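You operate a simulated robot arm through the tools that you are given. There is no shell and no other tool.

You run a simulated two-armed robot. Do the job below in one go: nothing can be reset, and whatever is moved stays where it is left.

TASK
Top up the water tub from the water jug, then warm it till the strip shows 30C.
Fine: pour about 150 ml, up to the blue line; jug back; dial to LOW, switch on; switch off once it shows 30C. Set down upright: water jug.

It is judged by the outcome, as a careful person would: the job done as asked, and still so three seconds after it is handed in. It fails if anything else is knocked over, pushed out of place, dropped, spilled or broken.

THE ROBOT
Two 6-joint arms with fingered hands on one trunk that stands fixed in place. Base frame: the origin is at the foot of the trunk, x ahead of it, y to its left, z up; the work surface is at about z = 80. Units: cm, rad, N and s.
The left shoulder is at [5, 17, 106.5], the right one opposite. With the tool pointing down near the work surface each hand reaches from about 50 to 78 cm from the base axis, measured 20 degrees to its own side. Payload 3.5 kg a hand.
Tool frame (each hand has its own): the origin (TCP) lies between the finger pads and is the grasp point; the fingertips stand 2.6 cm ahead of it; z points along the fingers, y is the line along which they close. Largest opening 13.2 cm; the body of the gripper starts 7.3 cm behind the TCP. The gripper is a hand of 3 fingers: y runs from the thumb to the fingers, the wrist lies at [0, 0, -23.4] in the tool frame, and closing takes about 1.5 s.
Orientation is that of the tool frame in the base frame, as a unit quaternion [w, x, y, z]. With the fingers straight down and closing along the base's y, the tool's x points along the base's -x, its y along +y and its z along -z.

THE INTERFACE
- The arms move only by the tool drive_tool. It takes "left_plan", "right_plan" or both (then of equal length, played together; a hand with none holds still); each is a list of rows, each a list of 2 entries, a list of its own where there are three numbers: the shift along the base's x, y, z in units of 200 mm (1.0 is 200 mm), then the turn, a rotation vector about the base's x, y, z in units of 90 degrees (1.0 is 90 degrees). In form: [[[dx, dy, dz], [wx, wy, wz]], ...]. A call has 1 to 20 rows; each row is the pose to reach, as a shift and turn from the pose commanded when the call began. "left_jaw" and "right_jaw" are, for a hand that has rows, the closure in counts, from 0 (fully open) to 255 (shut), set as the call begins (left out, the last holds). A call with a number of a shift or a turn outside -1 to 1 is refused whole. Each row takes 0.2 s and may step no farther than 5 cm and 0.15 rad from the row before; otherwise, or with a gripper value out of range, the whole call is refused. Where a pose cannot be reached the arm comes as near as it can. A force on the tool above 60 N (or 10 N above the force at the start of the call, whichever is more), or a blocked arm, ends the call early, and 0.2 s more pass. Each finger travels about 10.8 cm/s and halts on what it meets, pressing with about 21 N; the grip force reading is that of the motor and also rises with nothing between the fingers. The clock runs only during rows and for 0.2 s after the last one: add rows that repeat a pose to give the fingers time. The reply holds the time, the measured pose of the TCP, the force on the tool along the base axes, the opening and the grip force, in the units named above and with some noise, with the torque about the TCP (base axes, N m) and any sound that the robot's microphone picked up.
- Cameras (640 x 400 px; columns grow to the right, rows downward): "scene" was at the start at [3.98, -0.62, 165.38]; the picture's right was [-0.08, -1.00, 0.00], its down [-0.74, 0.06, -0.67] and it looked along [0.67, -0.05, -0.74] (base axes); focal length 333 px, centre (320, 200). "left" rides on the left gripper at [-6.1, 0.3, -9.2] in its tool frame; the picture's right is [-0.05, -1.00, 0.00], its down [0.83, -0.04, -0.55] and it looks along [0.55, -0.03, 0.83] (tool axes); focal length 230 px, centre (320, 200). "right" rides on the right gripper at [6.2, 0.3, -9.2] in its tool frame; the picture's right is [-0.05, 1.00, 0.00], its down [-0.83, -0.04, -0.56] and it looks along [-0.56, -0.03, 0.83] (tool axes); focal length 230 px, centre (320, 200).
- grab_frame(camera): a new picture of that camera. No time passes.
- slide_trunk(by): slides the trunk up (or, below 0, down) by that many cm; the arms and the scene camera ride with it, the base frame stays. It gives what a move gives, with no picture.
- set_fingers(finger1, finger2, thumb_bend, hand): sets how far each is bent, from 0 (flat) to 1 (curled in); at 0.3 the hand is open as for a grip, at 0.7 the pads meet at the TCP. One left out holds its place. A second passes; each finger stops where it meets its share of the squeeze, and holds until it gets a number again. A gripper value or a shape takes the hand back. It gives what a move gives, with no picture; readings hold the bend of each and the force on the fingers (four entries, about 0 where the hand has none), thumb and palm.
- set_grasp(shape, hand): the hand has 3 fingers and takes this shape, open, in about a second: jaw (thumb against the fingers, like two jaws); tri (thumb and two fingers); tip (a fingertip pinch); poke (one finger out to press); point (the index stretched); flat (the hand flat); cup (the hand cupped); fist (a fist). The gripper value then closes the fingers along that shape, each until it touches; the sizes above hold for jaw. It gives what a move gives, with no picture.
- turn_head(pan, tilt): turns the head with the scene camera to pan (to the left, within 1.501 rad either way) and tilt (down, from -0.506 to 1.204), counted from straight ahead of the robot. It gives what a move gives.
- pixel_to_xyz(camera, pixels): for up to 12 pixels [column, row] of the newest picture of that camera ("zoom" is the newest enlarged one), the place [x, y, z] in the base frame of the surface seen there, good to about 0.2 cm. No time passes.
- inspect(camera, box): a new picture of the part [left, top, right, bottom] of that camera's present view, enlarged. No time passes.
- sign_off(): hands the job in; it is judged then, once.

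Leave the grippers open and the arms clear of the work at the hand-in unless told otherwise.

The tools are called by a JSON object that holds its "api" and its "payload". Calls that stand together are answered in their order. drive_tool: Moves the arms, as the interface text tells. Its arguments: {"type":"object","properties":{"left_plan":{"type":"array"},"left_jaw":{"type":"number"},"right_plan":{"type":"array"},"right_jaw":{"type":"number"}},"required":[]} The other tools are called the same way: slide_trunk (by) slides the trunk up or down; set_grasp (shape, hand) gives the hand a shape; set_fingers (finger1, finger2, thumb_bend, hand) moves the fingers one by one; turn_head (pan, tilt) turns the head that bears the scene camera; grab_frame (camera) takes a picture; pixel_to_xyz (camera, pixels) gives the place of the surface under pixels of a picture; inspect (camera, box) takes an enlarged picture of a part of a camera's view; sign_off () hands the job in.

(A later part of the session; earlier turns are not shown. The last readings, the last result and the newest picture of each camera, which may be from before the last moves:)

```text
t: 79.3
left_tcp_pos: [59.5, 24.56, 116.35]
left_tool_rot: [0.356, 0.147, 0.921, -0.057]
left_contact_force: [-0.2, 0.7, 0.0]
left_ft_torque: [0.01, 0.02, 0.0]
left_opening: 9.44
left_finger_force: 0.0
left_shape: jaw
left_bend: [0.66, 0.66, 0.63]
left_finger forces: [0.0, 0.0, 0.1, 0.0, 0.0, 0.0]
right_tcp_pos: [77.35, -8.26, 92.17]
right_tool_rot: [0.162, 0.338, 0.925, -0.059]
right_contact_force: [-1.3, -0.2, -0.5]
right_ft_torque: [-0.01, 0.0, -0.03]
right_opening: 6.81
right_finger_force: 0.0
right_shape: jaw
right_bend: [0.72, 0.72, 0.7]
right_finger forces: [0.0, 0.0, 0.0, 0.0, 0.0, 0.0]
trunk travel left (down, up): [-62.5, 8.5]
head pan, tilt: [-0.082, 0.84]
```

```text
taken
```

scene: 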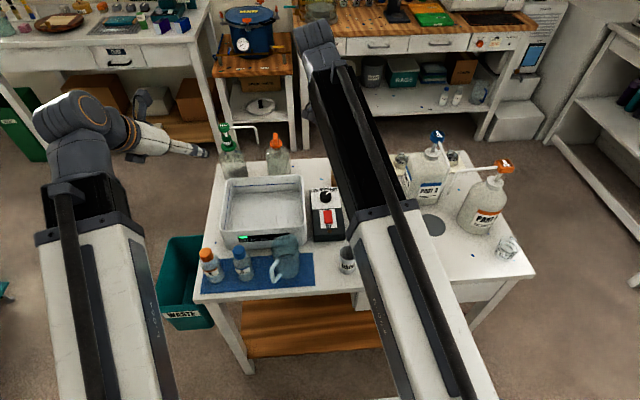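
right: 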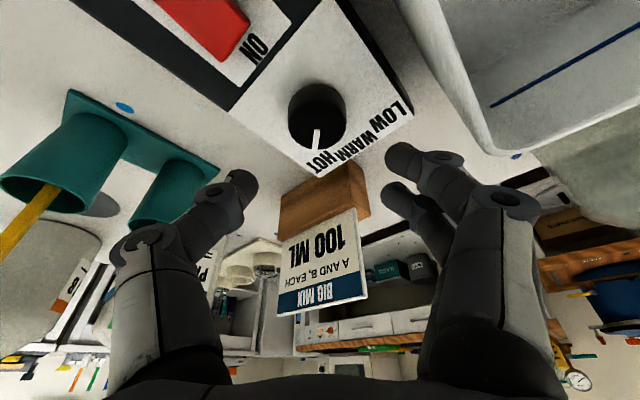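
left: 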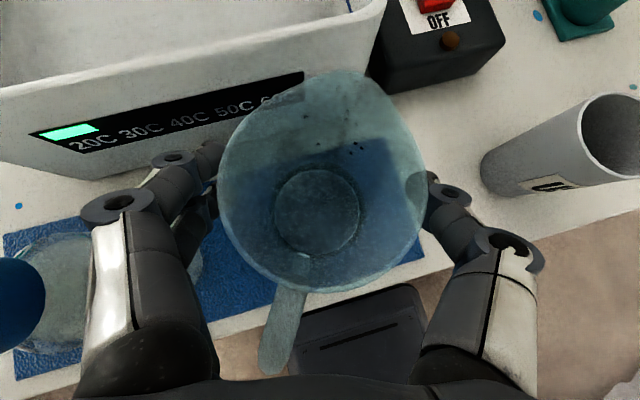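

The knob's centre is confirmed at about (77.5, -8.57). Now a dry run of the turn just above the knob, +50° and then another +50°, to be sure the arm can do it without hitting anything.

{"api": "drive_tool", "payload": {"right_plan": [[[-0.001, -0.004, 0], [0, 0, 0.0926]], [[-0.002, -0.007, 0], [0, 0, 0.1852]], [[-0.004, -0.011, 0], [0, 0, 0.2778]], [[-0.005, -0.015, 0], [0, 0, 0.3704]], [[-0.006, -0.018, 0], [0, 0, 0.463]], [[-0.006, -0.022, 0], [0, 0, 0.5556]], [[-0.006, -0.022, 0], [0, 0, 0.5556]]]}}

{"api": "drive_tool", "payload": {"right_plan": [[[0.002, -0.003, 0], [0, 0, 0.0926]], [[0.004, -0.006, 0], [0, 0, 0.1852]], [[0.006, -0.01, 0], [0, 0, 0.2778]], [[0.009, -0.013, 0], [0, 0, 0.3704]], [[0.011, -0.016, 0], [0, 0, 0.463]], [[0.0135, -0.019, 0], [0, 0, 0.5556]], [[0.0135, -0.019, 0], [0, 0, 0.5556]]]}}

{"api": "grab_frame", "payload": {"camera": "right"}}

{"api": "grab_frame", "payload": {"camera": "scene"}}

```text
t: 80.9
left_tcp_pos: [59.47, 24.55, 116.34]
left_tool_rot: [0.357, 0.147, 0.921, -0.056]
left_contact_force: [0.5, 0.6, 0.2]
left_ft_torque: [0.01, -0.02, 0.0]
left_opening: 9.44
left_finger_force: 0.0
left_shape: jaw
left_bend: [0.66, 0.66, 0.63]
left_finger forces: [0.0, 0.0, 0.0, 0.0, 0.0, 0.0]
right_tcp_pos: [77.22, -8.67, 92.02]
right_tool_rot: [0.172, -0.086, 0.981, 0.015]
right_contact_force: [-0.5, -0.5, -0.4]
right_ft_torque: [-0.03, 0.0, 0.0]
right_opening: 6.79
right_finger_force: 0.1
right_shape: jaw
right_bend: [0.72, 0.72, 0.7]
right_finger forces: [0.0, 0.0, 0.0, 0.0, 0.0, 0.1]
trunk travel left (down, up): [-62.5, 8.5]
head pan, tilt: [-0.082, 0.84]
```

```text
t: 82.5
left_tcp_pos: [59.54, 24.59, 116.27]
left_tool_rot: [0.357, 0.146, 0.921, -0.056]
left_contact_force: [0.0, 1.0, 0.1]
left_ft_torque: [0.0, -0.01, 0.02]
left_opening: 9.43
left_finger_force: 0.0
left_shape: jaw
left_bend: [0.66, 0.66, 0.63]
left_finger forces: [0.1, 0.0, 0.0, 0.1, 0.0, 0.1]
right_tcp_pos: [77.44, -9.02, 92.12]
right_tool_rot: [0.15, -0.492, 0.853, 0.087]
right_contact_force: [-0.2, -0.2, -0.7]
right_ft_torque: [-0.01, 0.0, 0.01]
right_opening: 6.79
right_finger_force: 0.1
right_shape: jaw
right_bend: [0.72, 0.72, 0.7]
right_finger forces: [0.0, 0.0, 0.0, 0.0, 0.1, 0.0]
trunk travel left (down, up): [-62.5, 8.5]
head pan, tilt: [-0.082, 0.84]
```

```text
taken
```

right: 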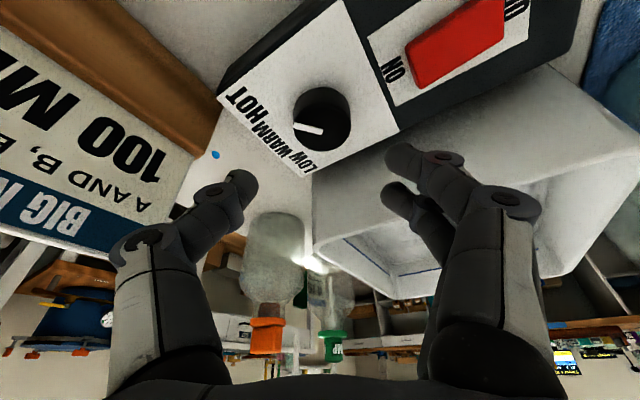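

```text
taken
```

scene: 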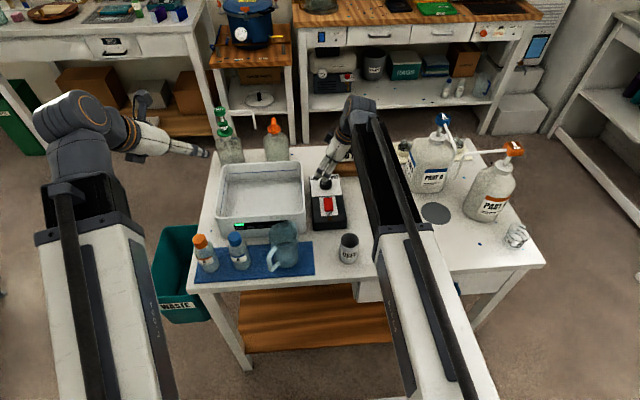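

The dry run was fully reachable and clear. The TCP reads about 0.2 cm forward of plan, so I'll correct that on the way back to the starting angle.

{"api": "drive_tool", "payload": {"right_plan": [[[-0.002, 0.003, 0], [0, 0, -0.0926]], [[-0.004, 0.006, 0], [0, 0, -0.1852]], [[-0.006, 0.01, 0], [0, 0, -0.2778]], [[-0.009, 0.013, 0], [0, 0, -0.3704]], [[-0.011, 0.016, 0], [0, 0, -0.463]], [[-0.0135, 0.019, 0], [0, 0, -0.5556]]]}}

{"api": "drive_tool", "payload": {"right_plan": [[[0, 0.004, 0], [0, 0, -0.0926]], [[0, 0.007, 0], [0, 0, -0.1852]], [[-0.001, 0.011, 0], [0, 0, -0.2778]], [[-0.002, 0.015, 0], [0, 0, -0.3704]], [[-0.003, 0.018, 0], [0, 0, -0.463]], [[-0.004, 0.022, 0], [0, 0, -0.5556]], [[-0.004, 0.022, 0], [0, 0, -0.5556]]]}}

{"api": "drive_tool", "payload": {"right_plan": [[[0, 0, -0.06], [0, 0, 0]], [[0, 0, -0.12], [0, 0, 0]], [[0, 0, -0.16], [0, 0, 0]], [[0, 0, -0.2], [0, 0, 0]], [[0, 0, -0.2], [0, 0, 0]]]}}

{"api": "grab_frame", "payload": {"camera": "right"}}

{"api": "inspect", "payload": {"camera": "scene", "box": [280, 130, 380, 240]}}

```text
t: 83.9
left_tcp_pos: [59.52, 24.6, 116.25]
left_tool_rot: [0.357, 0.147, 0.921, -0.056]
left_contact_force: [0.4, 0.9, 0.5]
left_ft_torque: [0.02, -0.03, 0.01]
left_opening: 9.41
left_finger_force: 0.0
left_shape: jaw
left_bend: [0.66, 0.66, 0.63]
left_finger forces: [0.0, 0.0, 0.0, 0.1, 0.0, 0.0]
right_tcp_pos: [77.24, -8.59, 92.12]
right_tool_rot: [0.172, -0.084, 0.981, 0.014]
right_contact_force: [-0.3, 0.0, -0.9]
right_ft_torque: [-0.01, -0.01, -0.01]
right_opening: 6.8
right_finger_force: 0.1
right_shape: jaw
right_bend: [0.72, 0.72, 0.7]
right_finger forces: [0.0, 0.0, 0.1, 0.0, 0.0, 0.0]
trunk travel left (down, up): [-62.5, 8.5]
head pan, tilt: [-0.082, 0.84]
```

```text
t: 85.5
left_tcp_pos: [59.44, 24.62, 116.34]
left_tool_rot: [0.356, 0.145, 0.921, -0.055]
left_contact_force: [-0.2, 0.3, 0.9]
left_ft_torque: [0.04, -0.01, -0.03]
left_opening: 9.43
left_finger_force: 0.0
left_shape: jaw
left_bend: [0.66, 0.66, 0.63]
left_finger forces: [0.0, 0.1, 0.0, 0.0, 0.0, 0.1]
right_tcp_pos: [77.18, -8.24, 92.13]
right_tool_rot: [0.162, 0.337, 0.926, -0.058]
right_contact_force: [1.2, -0.8, 0.6]
right_ft_torque: [0.02, -0.05, -0.03]
right_opening: 6.77
right_finger_force: 0.0
right_shape: jaw
right_bend: [0.72, 0.72, 0.7]
right_finger forces: [0.1, 0.0, 0.0, 0.1, 0.1, 0.0]
trunk travel left (down, up): [-62.5, 8.5]
head pan, tilt: [-0.082, 0.84]
```

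```text
t: 86.7
left_tcp_pos: [59.4, 24.65, 116.45]
left_tool_rot: [0.356, 0.147, 0.921, -0.056]
left_contact_force: [0.1, -0.7, 0.5]
left_ft_torque: [0.0, 0.01, -0.02]
left_opening: 9.41
left_finger_force: 0.0
left_shape: jaw
left_bend: [0.66, 0.66, 0.63]
left_finger forces: [0.1, 0.0, 0.0, 0.0, 0.1, 0.0]
right_tcp_pos: [77.17, -8.27, 88.13]
right_tool_rot: [0.162, 0.338, 0.925, -0.059]
right_contact_force: [0.4, -0.5, -0.3]
right_ft_torque: [-0.01, 0.05, 0.04]
right_opening: 6.78
right_finger_force: 0.2
right_shape: jaw
right_bend: [0.72, 0.72, 0.7]
right_finger forces: [0.0, 0.0, 0.0, 0.0, 0.0, 0.1]
trunk travel left (down, up): [-62.5, 8.5]
head pan, tilt: [-0.082, 0.84]
```

```text
taken
```

right: 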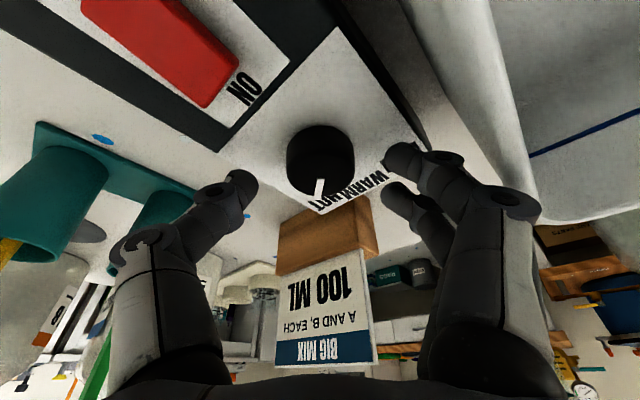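

```text
3.64 times, centred on (330, 185) of scene
```

zoom: 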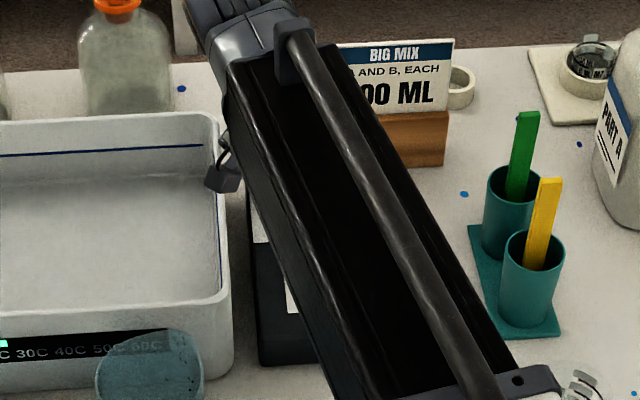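

The knob is centred between the fingers, at column 320 with the finger tips at 255 and 385. I descend the last 0.9 cm and close on it.

{"api": "drive_tool", "payload": {"right_plan": [[[0, 0, -0.02], [0, 0, 0]], [[0, 0, -0.04], [0, 0, 0]], [[0, 0, -0.046], [0, 0, 0]], [[0, 0, -0.046], [0, 0, 0]]]}}

{"api": "grab_frame", "payload": {"camera": "right"}}

```text
t: 87.7
left_tcp_pos: [59.48, 24.56, 116.31]
left_tool_rot: [0.356, 0.146, 0.921, -0.056]
left_contact_force: [0.6, 0.1, -0.2]
left_ft_torque: [0.0, -0.02, 0.02]
left_opening: 9.44
left_finger_force: 0.0
left_shape: jaw
left_bend: [0.66, 0.66, 0.63]
left_finger forces: [0.0, 0.1, 0.0, 0.0, 0.1, 0.0]
right_tcp_pos: [77.03, -8.28, 87.23]
right_tool_rot: [0.162, 0.338, 0.925, -0.06]
right_contact_force: [0.2, 0.0, -0.3]
right_ft_torque: [0.04, 0.02, 0.03]
right_opening: 6.81
right_finger_force: 0.1
right_shape: jaw
right_bend: [0.72, 0.72, 0.7]
right_finger forces: [0.1, 0.1, 0.0, 0.1, 0.0, 0.0]
trunk travel left (down, up): [-62.5, 8.5]
head pan, tilt: [-0.082, 0.84]
```

```text
taken
```

right: 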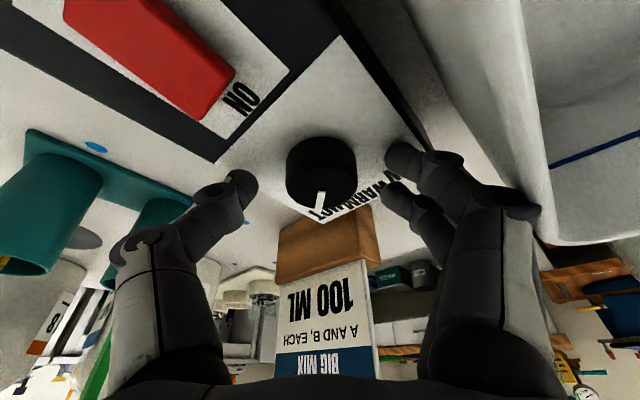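

Aligned, with no contact yet. I close on the knob now.

{"api": "drive_tool", "payload": {"right_plan": [[[0, 0, 0], [0, 0, 0]], [[0, 0, 0], [0, 0, 0]], [[0, 0, 0], [0, 0, 0]], [[0, 0, 0], [0, 0, 0]], [[0, 0, 0], [0, 0, 0]]], "right_jaw": 255}}

{"api": "grab_frame", "payload": {"camera": "right"}}

```text
t: 88.9
left_tcp_pos: [59.47, 24.44, 116.31]
left_tool_rot: [0.357, 0.147, 0.921, -0.056]
left_contact_force: [0.2, -0.6, 0.8]
left_ft_torque: [0.01, -0.01, -0.03]
left_opening: 9.44
left_finger_force: 0.0
left_shape: jaw
left_bend: [0.66, 0.66, 0.63]
left_finger forces: [0.0, 0.1, 0.0, 0.0, 0.0, 0.0]
right_tcp_pos: [77.19, -8.29, 87.09]
right_tool_rot: [0.162, 0.337, 0.926, -0.059]
right_contact_force: [0.7, -0.8, -0.9]
right_ft_torque: [-0.05, 0.0, -0.02]
right_opening: 2.89
right_finger_force: 21.0
right_shape: jaw
right_bend: [0.73, 0.73, 0.7]
right_finger forces: [9.7, 8.7, 0.0, 0.0, 18.5, 0.0]
trunk travel left (down, up): [-62.5, 8.5]
head pan, tilt: [-0.082, 0.84]
```

```text
taken
```

right: 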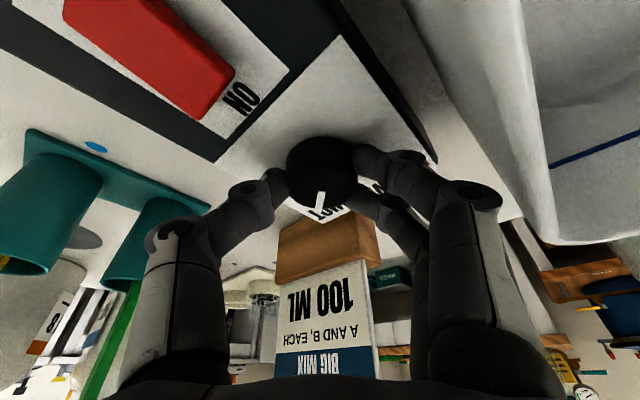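

The knob is gripped at 21 N on both sides. I turn +50° about the knob's axis.

{"api": "drive_tool", "payload": {"right_plan": [[[-0.001, -0.003, 0], [0, 0, 0.0794]], [[-0.002, -0.006, 0], [0, 0, 0.1587]], [[-0.003, -0.009, 0], [0, 0, 0.2381]], [[-0.004, -0.013, 0], [0, 0, 0.3175]], [[-0.005, -0.016, 0], [0, 0, 0.3968]], [[-0.006, -0.019, 0], [0, 0, 0.4762]], [[-0.006, -0.022, 0], [0, 0, 0.5556]], [[-0.006, -0.022, 0], [0, 0, 0.5556]]]}}

{"api": "grab_frame", "payload": {"camera": "right"}}

```text
t: 90.7
left_tcp_pos: [59.57, 24.65, 116.35]
left_tool_rot: [0.356, 0.147, 0.921, -0.056]
left_contact_force: [-0.2, 0.0, 0.4]
left_ft_torque: [-0.03, 0.01, -0.03]
left_opening: 9.46
left_finger_force: 0.0
left_shape: jaw
left_bend: [0.66, 0.66, 0.63]
left_finger forces: [0.0, 0.1, 0.0, 0.0, 0.0, 0.0]
right_tcp_pos: [77.1, -8.71, 87.17]
right_tool_rot: [0.173, -0.087, 0.981, 0.016]
right_contact_force: [2.3, 1.6, -1.2]
right_ft_torque: [0.04, 0.0, 0.03]
right_opening: 2.88
right_finger_force: 21.2
right_shape: jaw
right_bend: [0.73, 0.73, 0.7]
right_finger forces: [10.2, 10.1, 0.0, 0.0, 18.3, 0.0]
trunk travel left (down, up): [-62.5, 8.5]
head pan, tilt: [-0.082, 0.84]
```

```text
taken
```

right: 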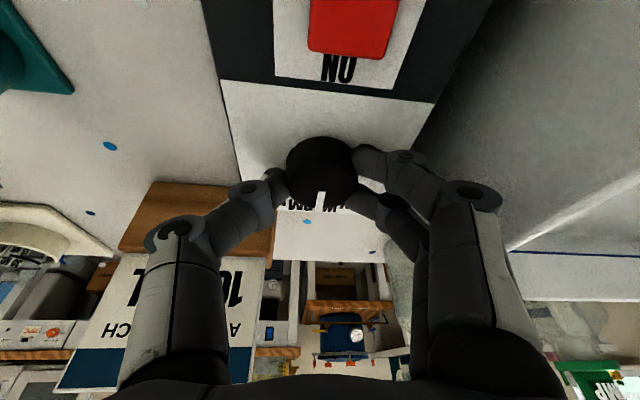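

The pointer turned with the hand and now points toward WARM. I turn another +48°.

{"api": "drive_tool", "payload": {"right_plan": [[[0.002, -0.003, 0], [0, 0, 0.0762]], [[0.004, -0.005, 0], [0, 0, 0.1524]], [[0.006, -0.008, 0], [0, 0, 0.2286]], [[0.007, -0.011, 0], [0, 0, 0.3048]], [[0.009, -0.013, 0], [0, 0, 0.381]], [[0.011, -0.016, 0], [0, 0, 0.4571]], [[0.013, -0.018, 0], [0, 0, 0.5333]], [[0.013, -0.018, 0], [0, 0, 0.5333]]]}}

{"api": "grab_frame", "payload": {"camera": "right"}}

{"api": "inspect", "payload": {"camera": "scene", "box": [290, 150, 360, 220]}}

```text
t: 92.5
left_tcp_pos: [59.63, 24.63, 116.2]
left_tool_rot: [0.356, 0.145, 0.921, -0.056]
left_contact_force: [0.4, -0.2, 0.4]
left_ft_torque: [0.02, 0.02, 0.0]
left_opening: 9.46
left_finger_force: 0.0
left_shape: jaw
left_bend: [0.66, 0.66, 0.63]
left_finger forces: [0.0, 0.0, 0.0, 0.1, 0.0, 0.0]
right_tcp_pos: [77.37, -8.95, 87.18]
right_tool_rot: [0.151, -0.477, 0.862, 0.084]
right_contact_force: [6.9, 5.9, -0.3]
right_ft_torque: [0.03, -0.11, 0.0]
right_opening: 2.89
right_finger_force: 20.3
right_shape: jaw
right_bend: [0.73, 0.73, 0.7]
right_finger forces: [9.3, 10.4, 0.0, 0.1, 20.7, 0.1]
trunk travel left (down, up): [-62.5, 8.5]
head pan, tilt: [-0.082, 0.84]
```

```text
taken
```

right: 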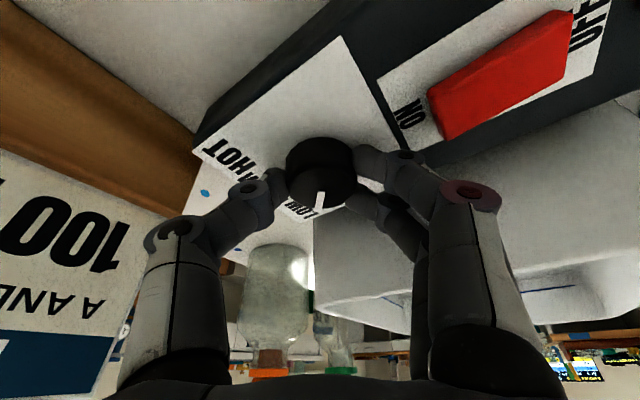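

```text
5.71 times, centred on (325, 185) of scene
```

zoom: 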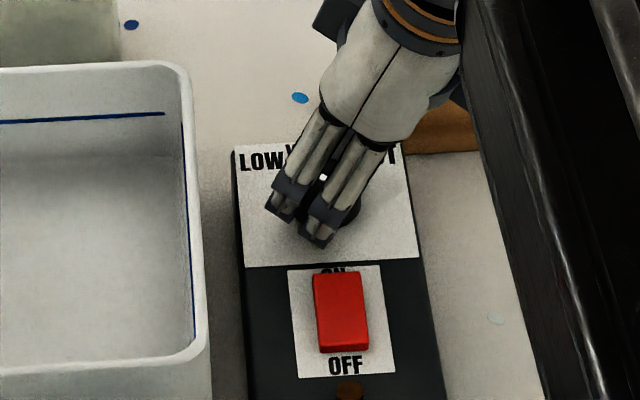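

The pointer now points toward LOW. I open the hand, giving the fingers time, and then rise.

{"api": "drive_tool", "payload": {"right_plan": [[[0, 0, 0], [0, 0, 0]], [[0, 0, 0], [0, 0, 0]], [[0, 0, 0], [0, 0, 0]], [[0, 0, 0], [0, 0, 0]], [[0, 0, 0.08], [0, 0, 0]], [[0, 0, 0.2], [0, 0, 0]], [[0, 0, 0.35], [0, 0, 0]], [[0, 0, 0.5], [0, 0, 0]], [[0, 0, 0.5], [0, 0, 0]]], "right_jaw": 125}}

{"api": "grab_frame", "payload": {"camera": "right"}}

{"api": "inspect", "payload": {"camera": "scene", "box": [290, 150, 360, 220]}}

```text
t: 94.5
left_tcp_pos: [59.46, 24.66, 116.41]
left_tool_rot: [0.357, 0.146, 0.921, -0.056]
left_contact_force: [0.0, -0.1, -0.1]
left_ft_torque: [-0.01, -0.04, 0.02]
left_opening: 9.43
left_finger_force: 0.1
left_shape: jaw
left_bend: [0.66, 0.66, 0.63]
left_finger forces: [0.0, 0.0, 0.1, 0.1, 0.0, 0.1]
right_tcp_pos: [77.23, -9.21, 97.18]
right_tool_rot: [0.152, -0.477, 0.862, 0.084]
right_contact_force: [0.5, 1.0, -0.7]
right_ft_torque: [-0.01, -0.01, 0.03]
right_opening: 6.67
right_finger_force: 0.0
right_shape: jaw
right_bend: [0.73, 0.73, 0.7]
right_finger forces: [0.0, 0.0, 0.1, 0.0, 0.0, 0.1]
trunk travel left (down, up): [-62.5, 8.5]
head pan, tilt: [-0.082, 0.84]
```

```text
taken
```

right: 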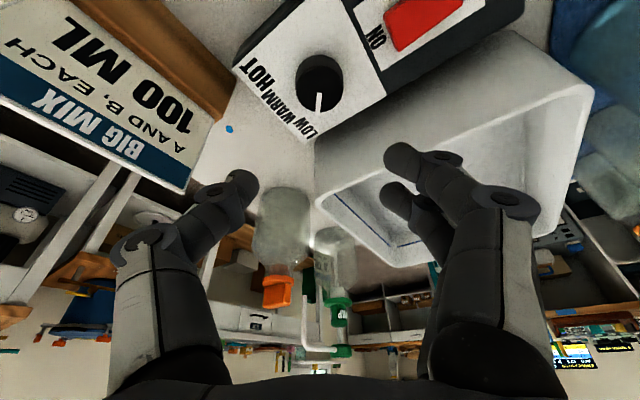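

```text
5.71 times, centred on (325, 185) of scene
```

zoom: 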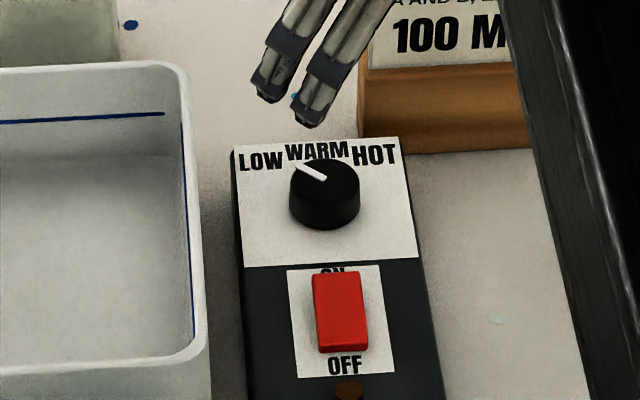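

The pointer now lies on the LOW side. I'll measure its angle.

{"api": "inspect", "payload": {"camera": "scene", "box": [310, 165, 345, 197]}}

{"api": "pixel_to_xyz", "payload": {"camera": "scene", "pixels": [[325, 182], [321, 180]]}}

```text
12.50 times, centred on (328, 181) of scene
```

zoom: 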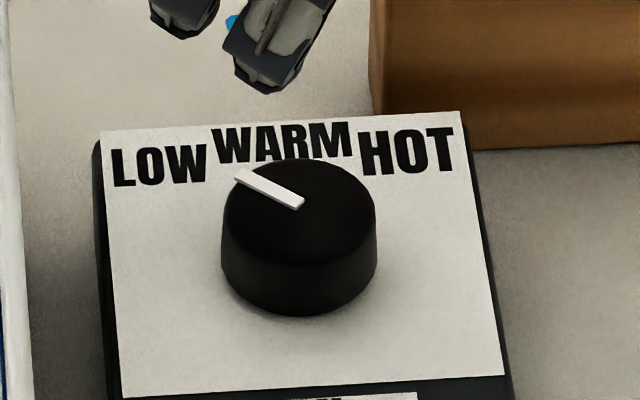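

```text
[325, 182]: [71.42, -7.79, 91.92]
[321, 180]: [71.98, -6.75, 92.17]
```

{"api": "pixel_to_xyz", "payload": {"camera": "zoom", "pixels": [[298, 203], [240, 175], [260, 185], [280, 194], [300, 215], [160, 165], [280, 143], [410, 152]]}}

```text
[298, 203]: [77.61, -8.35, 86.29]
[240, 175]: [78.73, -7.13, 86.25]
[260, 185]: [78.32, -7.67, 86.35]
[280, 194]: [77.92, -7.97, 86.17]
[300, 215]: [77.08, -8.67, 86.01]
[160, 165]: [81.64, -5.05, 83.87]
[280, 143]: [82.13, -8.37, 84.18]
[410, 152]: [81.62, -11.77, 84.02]
```

The pointer is at about +48°, the mirror of its HOT position, so the dial is on LOW. Next is the switch: I bring the right hand over its far ON end with the tool pointing straight down.

{"api": "drive_tool", "payload": {"right_plan": [[[-0.04, 0.004, 0.03], [-0.0141, 0.0254, -0.0798]], [[-0.08, 0.008, 0.05], [-0.0281, 0.0507, -0.1595]], [[-0.12, 0.011, 0.07], [-0.0422, 0.0761, -0.2393]], [[-0.16, 0.015, 0.09], [-0.0563, 0.1015, -0.3191]], [[-0.2, 0.019, 0.09], [-0.0703, 0.1268, -0.3988]], [[-0.24, 0.023, 0.09], [-0.0844, 0.1522, -0.4786]], [[-0.28, 0.026, 0.09], [-0.0984, 0.1775, -0.5583]], [[-0.32, 0.03, 0.09], [-0.1125, 0.2029, -0.6381]], [[-0.32, 0.03, 0.09], [-0.1125, 0.2029, -0.6381]]]}}

{"api": "set_grasp", "payload": {"hand": "right", "shape": "poke"}}

{"api": "grab_frame", "payload": {"camera": "right"}}

{"api": "inspect", "payload": {"camera": "scene", "box": [280, 110, 380, 220]}}

```text
t: 96.5
left_tcp_pos: [59.49, 24.51, 116.3]
left_tool_rot: [0.356, 0.146, 0.921, -0.055]
left_contact_force: [0.0, -0.2, -0.4]
left_ft_torque: [-0.02, -0.04, 0.01]
left_opening: 9.45
left_finger_force: 0.0
left_shape: jaw
left_bend: [0.66, 0.66, 0.63]
left_finger forces: [0.1, 0.0, 0.0, 0.1, 0.0, 0.0]
right_tcp_pos: [70.71, -8.5, 98.97]
right_tool_rot: [-0.001, 0.002, 1.0, 0.001]
right_contact_force: [0.2, -0.9, -0.7]
right_ft_torque: [0.01, -0.01, -0.01]
right_opening: 6.67
right_finger_force: 0.0
right_shape: jaw
right_bend: [0.73, 0.73, 0.7]
right_finger forces: [0.1, 0.0, 0.0, 0.1, 0.0, 0.1]
trunk travel left (down, up): [-62.5, 8.5]
head pan, tilt: [-0.082, 0.84]
```

```text
t: 97.4
left_tcp_pos: [59.56, 24.7, 116.32]
left_tool_rot: [0.357, 0.146, 0.921, -0.056]
left_contact_force: [-0.2, 0.0, -0.4]
left_ft_torque: [-0.01, 0.01, 0.01]
left_opening: 9.46
left_finger_force: 0.0
left_shape: jaw
left_bend: [0.66, 0.66, 0.63]
left_finger forces: [0.0, 0.0, 0.0, 0.1, 0.0, 0.0]
right_tcp_pos: [70.88, -8.4, 98.95]
right_tool_rot: [-0.001, 0.002, 1.0, 0.0]
right_contact_force: [-0.1, -0.1, 0.8]
right_ft_torque: [0.03, -0.01, -0.03]
right_opening: 0.0
right_finger_force: 0.1
right_shape: poke
right_bend: [1.0, 1.0, 0.45]
right_finger forces: [0.0, 0.0, 0.1, 0.1, 0.1, 0.0]
trunk travel left (down, up): [-62.5, 8.5]
head pan, tilt: [-0.082, 0.84]
```

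```text
taken
```

right: 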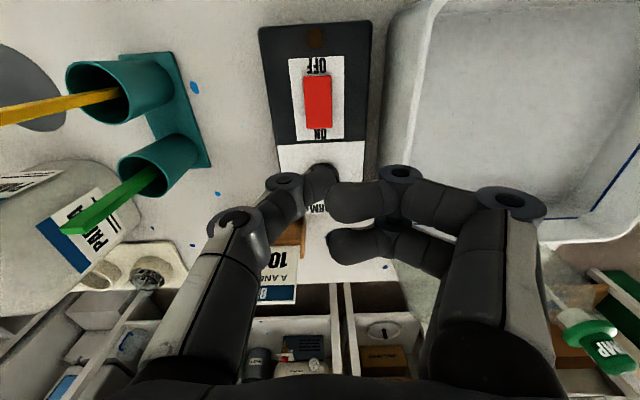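

```text
3.64 times, centred on (330, 165) of scene
```

zoom: 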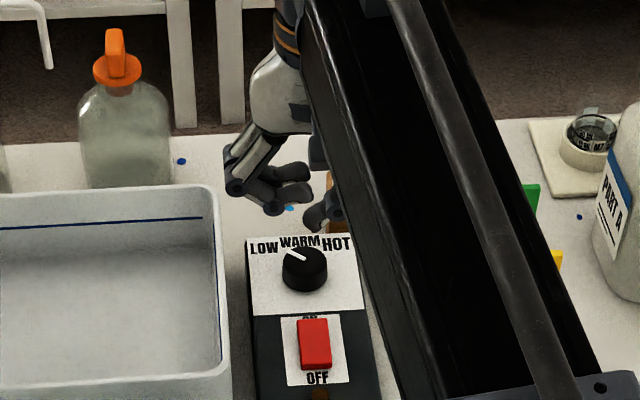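

In the poke shape the thumb stays out, with its tip near the hand's centre line at (320,180). I'll measure the tip and the switch from this camera.

{"api": "pixel_to_xyz", "payload": {"camera": "right", "pixels": [[320, 172], [325, 178], [315, 180], [330, 185], [320, 190], [308, 185], [333, 178], [318, 80], [318, 102], [318, 122], [306, 100], [332, 100]]}}

{"api": "inspect", "payload": {"camera": "right", "box": [230, 60, 430, 280]}}

```text
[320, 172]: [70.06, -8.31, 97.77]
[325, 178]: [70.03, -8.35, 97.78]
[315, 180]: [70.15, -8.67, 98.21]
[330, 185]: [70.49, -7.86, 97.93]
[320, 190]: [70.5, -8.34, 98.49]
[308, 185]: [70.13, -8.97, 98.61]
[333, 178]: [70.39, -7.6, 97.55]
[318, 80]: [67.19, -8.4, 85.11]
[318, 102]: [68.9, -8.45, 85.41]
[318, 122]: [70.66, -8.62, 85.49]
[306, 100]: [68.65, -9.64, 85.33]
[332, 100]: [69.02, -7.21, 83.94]
```

```text
1.82 times, centred on (330, 170) of right
```

zoom: 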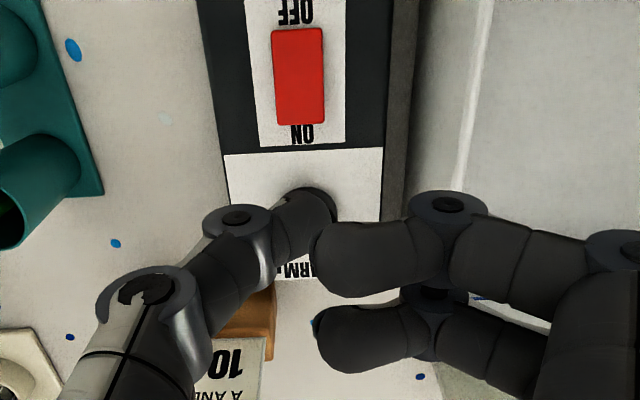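

{"api": "inspect", "payload": {"camera": "scene", "box": [305, 145, 345, 185]}}

{"api": "inspect", "payload": {"camera": "scene", "box": [300, 140, 350, 220]}}

```text
10.00 times, centred on (325, 165) of scene
```

zoom: 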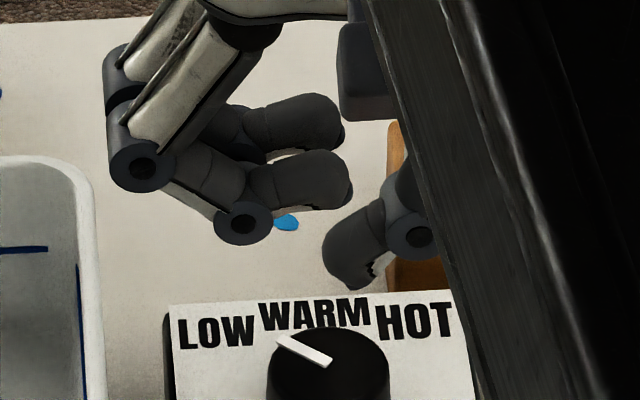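

```text
5.00 times, centred on (325, 180) of scene
```

zoom: 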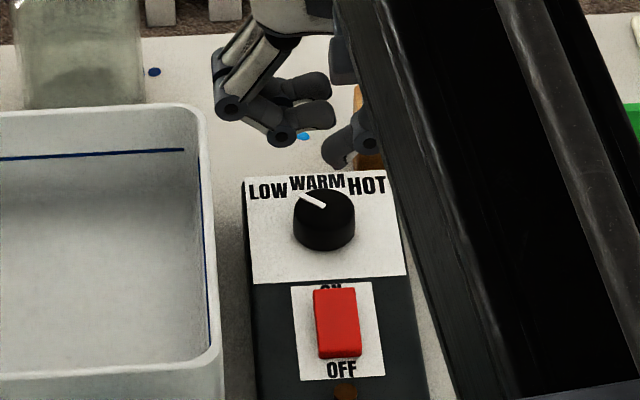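

{"api": "pixel_to_xyz", "payload": {"camera": "zoom", "pixels": [[328, 150], [332, 158], [337, 163], [342, 166], [348, 160], [340, 140], [345, 150], [355, 150], [300, 90], [325, 82], [300, 120], [282, 138]]}}

```text
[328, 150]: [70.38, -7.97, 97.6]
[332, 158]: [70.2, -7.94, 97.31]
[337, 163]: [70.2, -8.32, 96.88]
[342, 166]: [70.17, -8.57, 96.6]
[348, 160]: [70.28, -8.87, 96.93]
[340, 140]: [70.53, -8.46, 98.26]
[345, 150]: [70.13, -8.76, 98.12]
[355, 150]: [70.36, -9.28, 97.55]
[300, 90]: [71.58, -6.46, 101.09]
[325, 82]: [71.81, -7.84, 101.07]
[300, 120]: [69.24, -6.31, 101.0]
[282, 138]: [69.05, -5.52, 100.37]
```

The thumb tip sits on the tool axis about 2.5 cm ahead of the TCP, near (70.9, -8.5, 96.45). The curled fingers stick out toward the tub, though. So I turn the hand +90° so they point toward the robot instead, staying high.

{"api": "drive_tool", "payload": {"right_plan": [[[0, 0, 0], [0, 0, 0.09]], [[0, 0, 0], [0, 0, 0.18]], [[0, 0, 0], [0, 0, 0.27]], [[0, 0, 0], [0, 0, 0.36]], [[0, 0, 0], [0, 0, 0.45]], [[0, 0, 0], [0, 0, 0.54]], [[0, 0, 0], [0, 0, 0.63]], [[0, 0, 0], [0, 0, 0.72]], [[0, 0, 0], [0, 0, 0.81]], [[0, 0, 0], [0, 0, 0.9]], [[0, 0, 0], [0, 0, 1.0]], [[0, 0, 0], [0, 0, 1.0]]]}}

{"api": "grab_frame", "payload": {"camera": "right"}}

{"api": "inspect", "payload": {"camera": "scene", "box": [300, 140, 350, 220]}}

```text
refused: row 11 steps farther than a row can; nothing moved
```

```text
taken
```

right: 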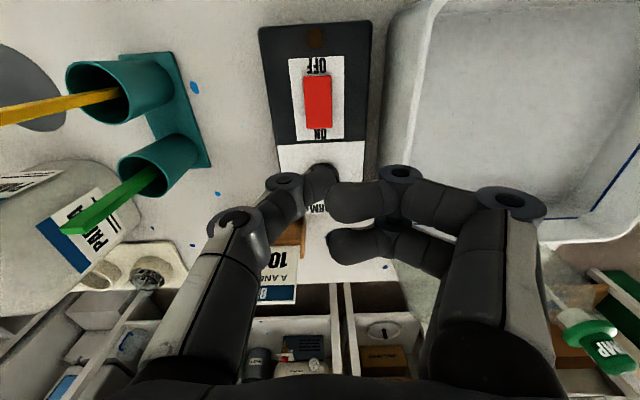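

```text
5.00 times, centred on (325, 180) of scene
```

zoom: 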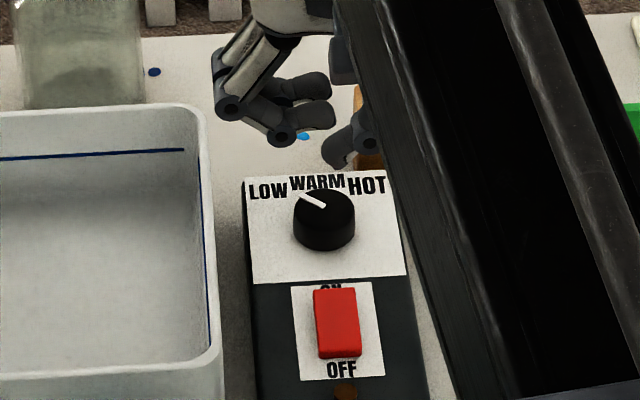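

That call was refused because row 11 stepped too far in rotation; nothing moved. I repeat it with even steps.

{"api": "drive_tool", "payload": {"right_plan": [[[0, 0, 0], [0, 0, 0.0833]], [[0, 0, 0], [0, 0, 0.1667]], [[0, 0, 0], [0, 0, 0.25]], [[0, 0, 0], [0, 0, 0.3333]], [[0, 0, 0], [0, 0, 0.4167]], [[0, 0, 0], [0, 0, 0.5]], [[0, 0, 0], [0, 0, 0.5833]], [[0, 0, 0], [0, 0, 0.6667]], [[0, 0, 0], [0, 0, 0.75]], [[0, 0, 0], [0, 0, 0.8333]], [[0, 0, 0], [0, 0, 0.9167]], [[0, 0, 0], [0, 0, 1.0]], [[0, 0, 0], [0, 0, 1.0]]]}}

{"api": "grab_frame", "payload": {"camera": "right"}}

{"api": "inspect", "payload": {"camera": "scene", "box": [300, 130, 350, 220]}}

```text
t: 100.2
left_tcp_pos: [59.52, 24.61, 116.27]
left_tool_rot: [0.358, 0.146, 0.921, -0.056]
left_contact_force: [-0.2, 0.1, 0.3]
left_ft_torque: [0.02, -0.02, -0.01]
left_opening: 9.44
left_finger_force: 0.0
left_shape: jaw
left_bend: [0.66, 0.66, 0.63]
left_finger forces: [0.0, 0.0, 0.0, 0.1, 0.0, 0.1]
right_tcp_pos: [70.88, -8.32, 99.08]
right_tool_rot: [0.0, 0.707, -0.707, 0.001]
right_contact_force: [-0.2, 0.2, -0.3]
right_ft_torque: [0.03, -0.01, 0.0]
right_opening: 0.0
right_finger_force: 0.0
right_shape: poke
right_bend: [1.0, 1.0, 0.45]
right_finger forces: [0.1, 0.0, 0.0, 0.0, 0.0, 0.0]
trunk travel left (down, up): [-62.5, 8.5]
head pan, tilt: [-0.082, 0.84]
```

```text
taken
```

right: 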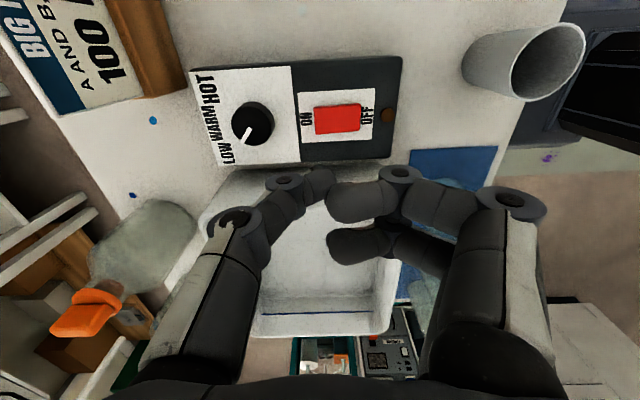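

```text
4.44 times, centred on (325, 175) of scene
```

zoom: 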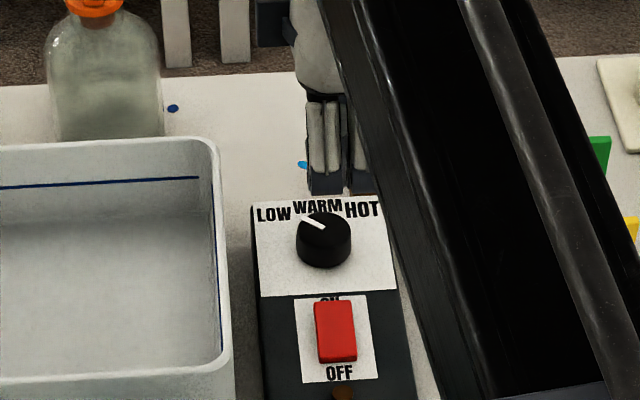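

The thumb now leans in from the dial side, so I'll check how low its knuckles would come relative to the knob.

{"api": "pixel_to_xyz", "payload": {"camera": "right", "pixels": [[285, 183], [270, 195], [240, 222], [225, 240], [330, 178], [320, 172], [325, 185], [400, 172], [360, 200], [510, 200], [337, 118], [316, 120]]}}

{"api": "pixel_to_xyz", "payload": {"camera": "right", "pixels": [[335, 178], [330, 172], [315, 176], [360, 118], [345, 118], [325, 118], [318, 105], [318, 130], [358, 105], [358, 130], [252, 122], [340, 240]]}}

```text
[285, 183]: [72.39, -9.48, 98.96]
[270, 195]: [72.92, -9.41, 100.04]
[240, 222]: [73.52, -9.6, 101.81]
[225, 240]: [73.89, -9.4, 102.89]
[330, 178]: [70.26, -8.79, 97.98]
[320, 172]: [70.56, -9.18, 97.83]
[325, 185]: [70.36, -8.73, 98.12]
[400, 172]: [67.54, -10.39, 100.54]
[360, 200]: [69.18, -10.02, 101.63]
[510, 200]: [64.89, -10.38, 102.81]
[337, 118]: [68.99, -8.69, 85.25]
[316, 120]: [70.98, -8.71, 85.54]
```

```text
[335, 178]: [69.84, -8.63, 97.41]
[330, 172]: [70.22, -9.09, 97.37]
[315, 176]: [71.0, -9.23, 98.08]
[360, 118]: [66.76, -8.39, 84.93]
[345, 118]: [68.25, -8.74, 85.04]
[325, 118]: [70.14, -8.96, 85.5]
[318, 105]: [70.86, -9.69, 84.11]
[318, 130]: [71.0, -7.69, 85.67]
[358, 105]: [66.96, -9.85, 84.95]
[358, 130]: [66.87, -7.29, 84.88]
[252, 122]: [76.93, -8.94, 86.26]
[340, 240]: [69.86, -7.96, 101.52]
```

The thumb knuckles will stay above and clear of the knob. The rocker's raised ON end is at about (70.5, -8.6, 85.5). I go down to about 1 cm above it.

{"api": "drive_tool", "payload": {"right_plan": [[[-0.005, -0.003, -0.1], [0, 0, 0]], [[-0.01, -0.006, -0.22], [0, 0, 0]], [[-0.015, -0.009, -0.34], [0, 0, 0]], [[-0.02, -0.01, -0.43], [0, 0, 0]], [[-0.02, -0.01, -0.495], [0, 0, 0]], [[-0.02, -0.01, -0.495], [0, 0, 0]]]}}

{"api": "grab_frame", "payload": {"camera": "right"}}

{"api": "inspect", "payload": {"camera": "scene", "box": [300, 150, 350, 220]}}

```text
t: 101.6
left_tcp_pos: [59.52, 24.67, 116.27]
left_tool_rot: [0.356, 0.147, 0.921, -0.056]
left_contact_force: [-0.6, -0.6, 1.3]
left_ft_torque: [0.0, 0.02, -0.01]
left_opening: 9.44
left_finger_force: 0.0
left_shape: jaw
left_bend: [0.66, 0.66, 0.63]
left_finger forces: [0.0, 0.0, 0.0, 0.0, 0.0, 0.0]
right_tcp_pos: [70.34, -8.66, 89.14]
right_tool_rot: [-0.002, -0.706, 0.708, -0.001]
right_contact_force: [-0.1, 0.2, 0.4]
right_ft_torque: [0.03, -0.02, -0.02]
right_opening: 0.0
right_finger_force: 0.0
right_shape: poke
right_bend: [1.0, 1.0, 0.45]
right_finger forces: [0.0, 0.0, 0.0, 0.0, 0.1, 0.0]
trunk travel left (down, up): [-62.5, 8.5]
head pan, tilt: [-0.082, 0.84]
```

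```text
taken
```

right: 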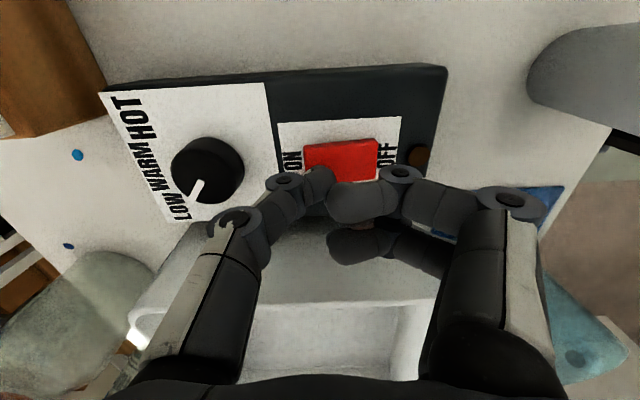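

```text
5.71 times, centred on (325, 185) of scene
```

zoom: 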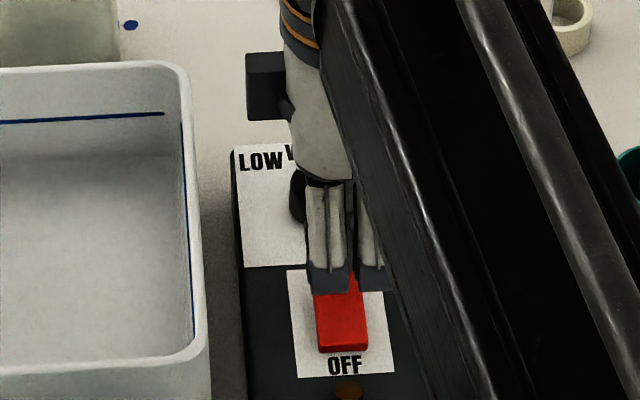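

The thumb tip is over the ON end of the rocker. I press down in small steps and read the force and sound.

{"api": "drive_tool", "payload": {"right_plan": [[[0, 0, -0.015], [0, 0, 0]], [[0, 0, -0.03], [0, 0, 0]], [[0, 0, -0.045], [0, 0, 0]], [[0, 0, -0.055], [0, 0, 0]]]}}

{"api": "grab_frame", "payload": {"camera": "right"}}

```text
t: 102.6
left_tcp_pos: [59.54, 24.45, 116.28]
left_tool_rot: [0.356, 0.147, 0.921, -0.056]
left_contact_force: [0.3, 0.3, 0.0]
left_ft_torque: [-0.04, -0.02, 0.0]
left_opening: 9.45
left_finger_force: 0.0
left_shape: jaw
left_bend: [0.66, 0.66, 0.63]
left_finger forces: [0.0, 0.0, 0.0, 0.0, 0.1, 0.0]
right_tcp_pos: [70.49, -8.62, 87.97]
right_tool_rot: [-0.001, -0.706, 0.709, -0.002]
right_contact_force: [-0.3, 0.1, 1.4]
right_ft_torque: [0.02, 0.02, 0.02]
right_opening: 0.01
right_finger_force: 0.0
right_shape: poke
right_bend: [1.0, 1.0, 0.45]
right_finger forces: [0.1, 0.0, 0.1, 0.1, 0.9, 0.0]
trunk travel left (down, up): [-62.5, 8.5]
head pan, tilt: [-0.082, 0.84]
```

```text
taken
```

right: 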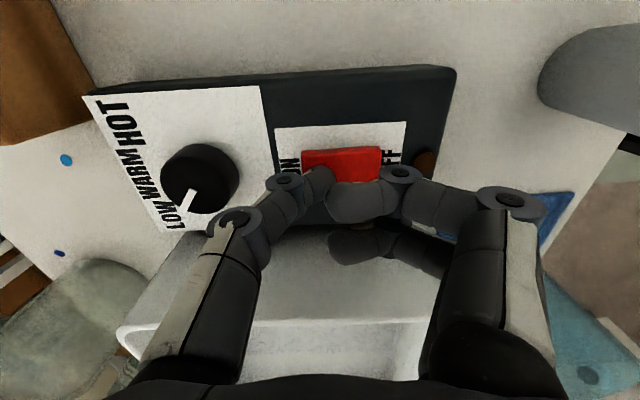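

Contact has just begun, with about 1 N on the thumb. I press 0.3 cm further.

{"api": "drive_tool", "payload": {"right_plan": [[[0, 0, -0.008], [0, 0, 0]], [[0, 0, -0.015], [0, 0, 0]], [[0, 0, -0.015], [0, 0, 0]]]}}

{"api": "grab_frame", "payload": {"camera": "right"}}

```text
t: 103.4
left_tcp_pos: [59.35, 24.57, 116.32]
left_tool_rot: [0.356, 0.146, 0.921, -0.056]
left_contact_force: [0.6, -0.3, 0.0]
left_ft_torque: [0.02, 0.01, 0.02]
left_opening: 9.43
left_finger_force: 0.0
left_shape: jaw
left_bend: [0.66, 0.66, 0.63]
left_finger forces: [0.0, 0.0, 0.0, 0.0, 0.0, 0.0]
right_tcp_pos: [70.51, -8.61, 87.83]
right_tool_rot: [-0.001, -0.706, 0.708, -0.001]
right_contact_force: [-0.5, 0.2, 8.2]
right_ft_torque: [0.0, 0.02, -0.01]
right_opening: 0.01
right_finger_force: 0.0
right_shape: poke
right_bend: [1.0, 1.0, 0.45]
right_finger forces: [0.1, 0.1, 0.1, 0.0, 7.7, 0.0]
trunk travel left (down, up): [-62.5, 8.5]
head pan, tilt: [-0.082, 0.84]
```

```text
taken
```

right: 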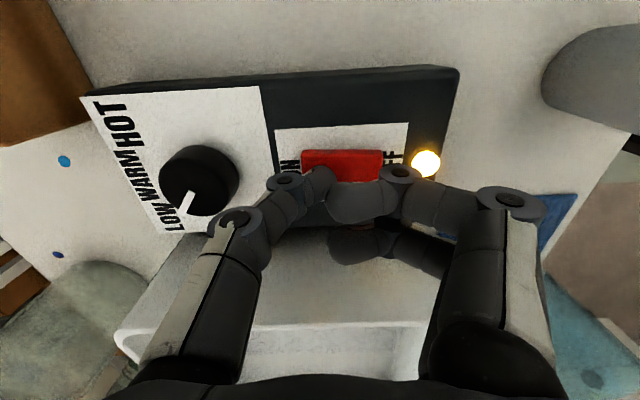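

The pilot lamp lit up, so the heater is on. I lift off and hover over the OFF end while reading the strip.

{"api": "drive_tool", "payload": {"right_plan": [[[0, 0, 0.05], [0, 0, 0]], [[-0.06, 0, 0.09], [0, 0, 0]], [[-0.12, 0, 0.09], [0, 0, 0]], [[-0.17, 0, 0.08], [0, 0, 0]], [[-0.17, 0, 0.07], [0, 0, 0]]]}}

{"api": "inspect", "payload": {"camera": "scene", "box": [220, 190, 300, 250]}}

{"api": "grab_frame", "payload": {"camera": "right"}}

{"api": "grab_frame", "payload": {"camera": "scene"}}

```text
t: 104.6
left_tcp_pos: [59.39, 24.61, 116.39]
left_tool_rot: [0.356, 0.146, 0.921, -0.055]
left_contact_force: [-0.5, 0.3, 0.0]
left_ft_torque: [-0.05, 0.0, 0.0]
left_opening: 9.44
left_finger_force: 0.0
left_shape: jaw
left_bend: [0.66, 0.66, 0.63]
left_finger forces: [0.0, 0.0, 0.1, 0.0, 0.0, 0.0]
right_tcp_pos: [67.02, -8.58, 89.04]
right_tool_rot: [0.0, -0.706, 0.708, -0.001]
right_contact_force: [-0.3, -0.6, -0.6]
right_ft_torque: [0.0, -0.01, 0.03]
right_opening: 0.0
right_finger_force: 0.0
right_shape: poke
right_bend: [1.0, 1.0, 0.45]
right_finger forces: [0.0, 0.0, 0.0, 0.0, 0.0, 0.0]
trunk travel left (down, up): [-62.5, 8.5]
head pan, tilt: [-0.082, 0.84]
```

```text
6.67 times, centred on (260, 220) of scene
```

zoom: 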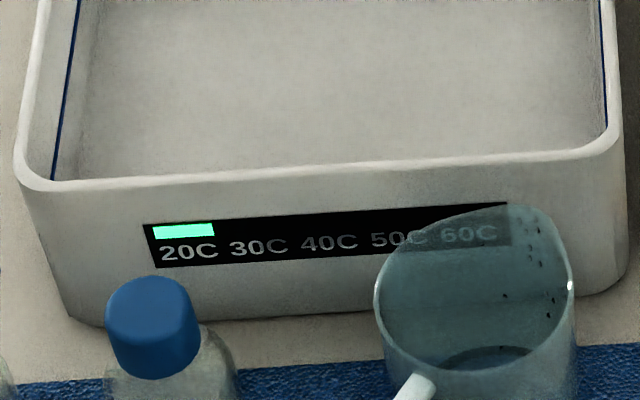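

```text
taken
```

right: 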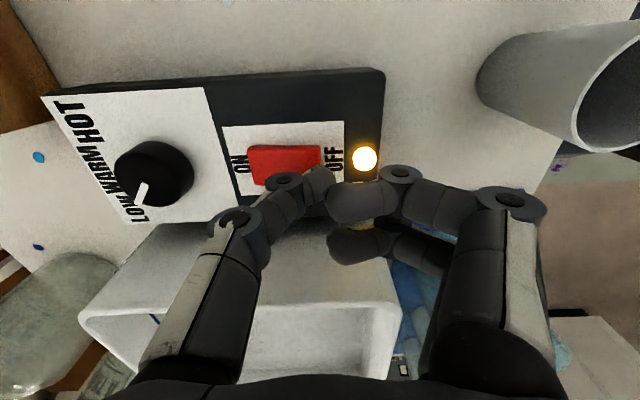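

```text
taken
```

scene: 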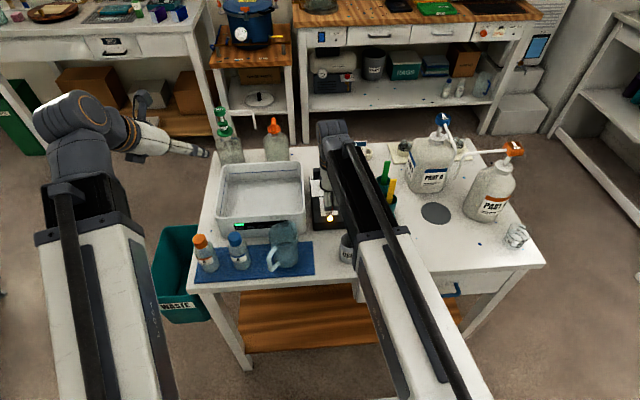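

The strip still shows 20C and the thumb hovers over the OFF end. I shift 0.3 cm onto the rocker and wait in short spells, watching the strip.

{"api": "drive_tool", "payload": {"right_plan": [[[0.012, 0, -0.01], [0, 0, 0]], [[0.015, 0, -0.02], [0, 0, 0]], [[0.015, 0, -0.02], [0, 0, 0]], [[0.015, 0, -0.02], [0, 0, 0]], [[0.015, 0, -0.02], [0, 0, 0]], [[0.015, 0, -0.02], [0, 0, 0]], [[0.015, 0, -0.02], [0, 0, 0]], [[0.015, 0, -0.02], [0, 0, 0]], [[0.015, 0, -0.02], [0, 0, 0]], [[0.015, 0, -0.02], [0, 0, 0]]]}}

{"api": "inspect", "payload": {"camera": "scene", "box": [220, 205, 300, 250]}}

```text
t: 106.8
left_tcp_pos: [59.43, 24.67, 116.4]
left_tool_rot: [0.357, 0.146, 0.921, -0.056]
left_contact_force: [-0.4, -0.3, 0.0]
left_ft_torque: [0.03, 0.0, 0.02]
left_opening: 9.44
left_finger_force: 0.0
left_shape: jaw
left_bend: [0.66, 0.66, 0.63]
left_finger forces: [0.1, 0.0, 0.0, 0.0, 0.1, 0.0]
right_tcp_pos: [67.35, -8.6, 88.65]
right_tool_rot: [-0.002, -0.706, 0.708, -0.001]
right_contact_force: [-1.0, -0.1, -0.9]
right_ft_torque: [-0.03, 0.03, 0.0]
right_opening: 0.0
right_finger_force: 0.1
right_shape: poke
right_bend: [1.0, 1.0, 0.45]
right_finger forces: [0.0, 0.0, 0.1, 0.1, 0.1, 0.0]
trunk travel left (down, up): [-62.5, 8.5]
head pan, tilt: [-0.082, 0.84]
```

```text
8.00 times, centred on (260, 228) of scene
```

zoom: 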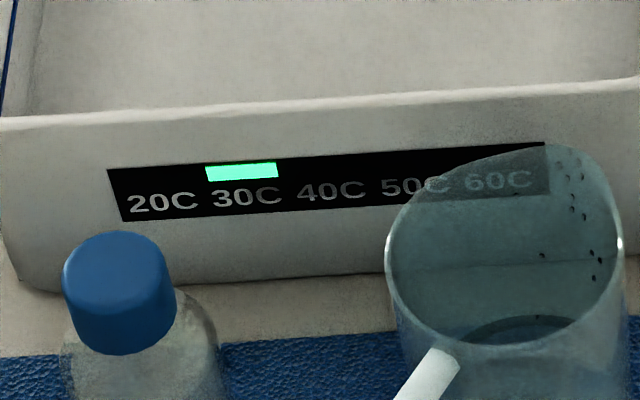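

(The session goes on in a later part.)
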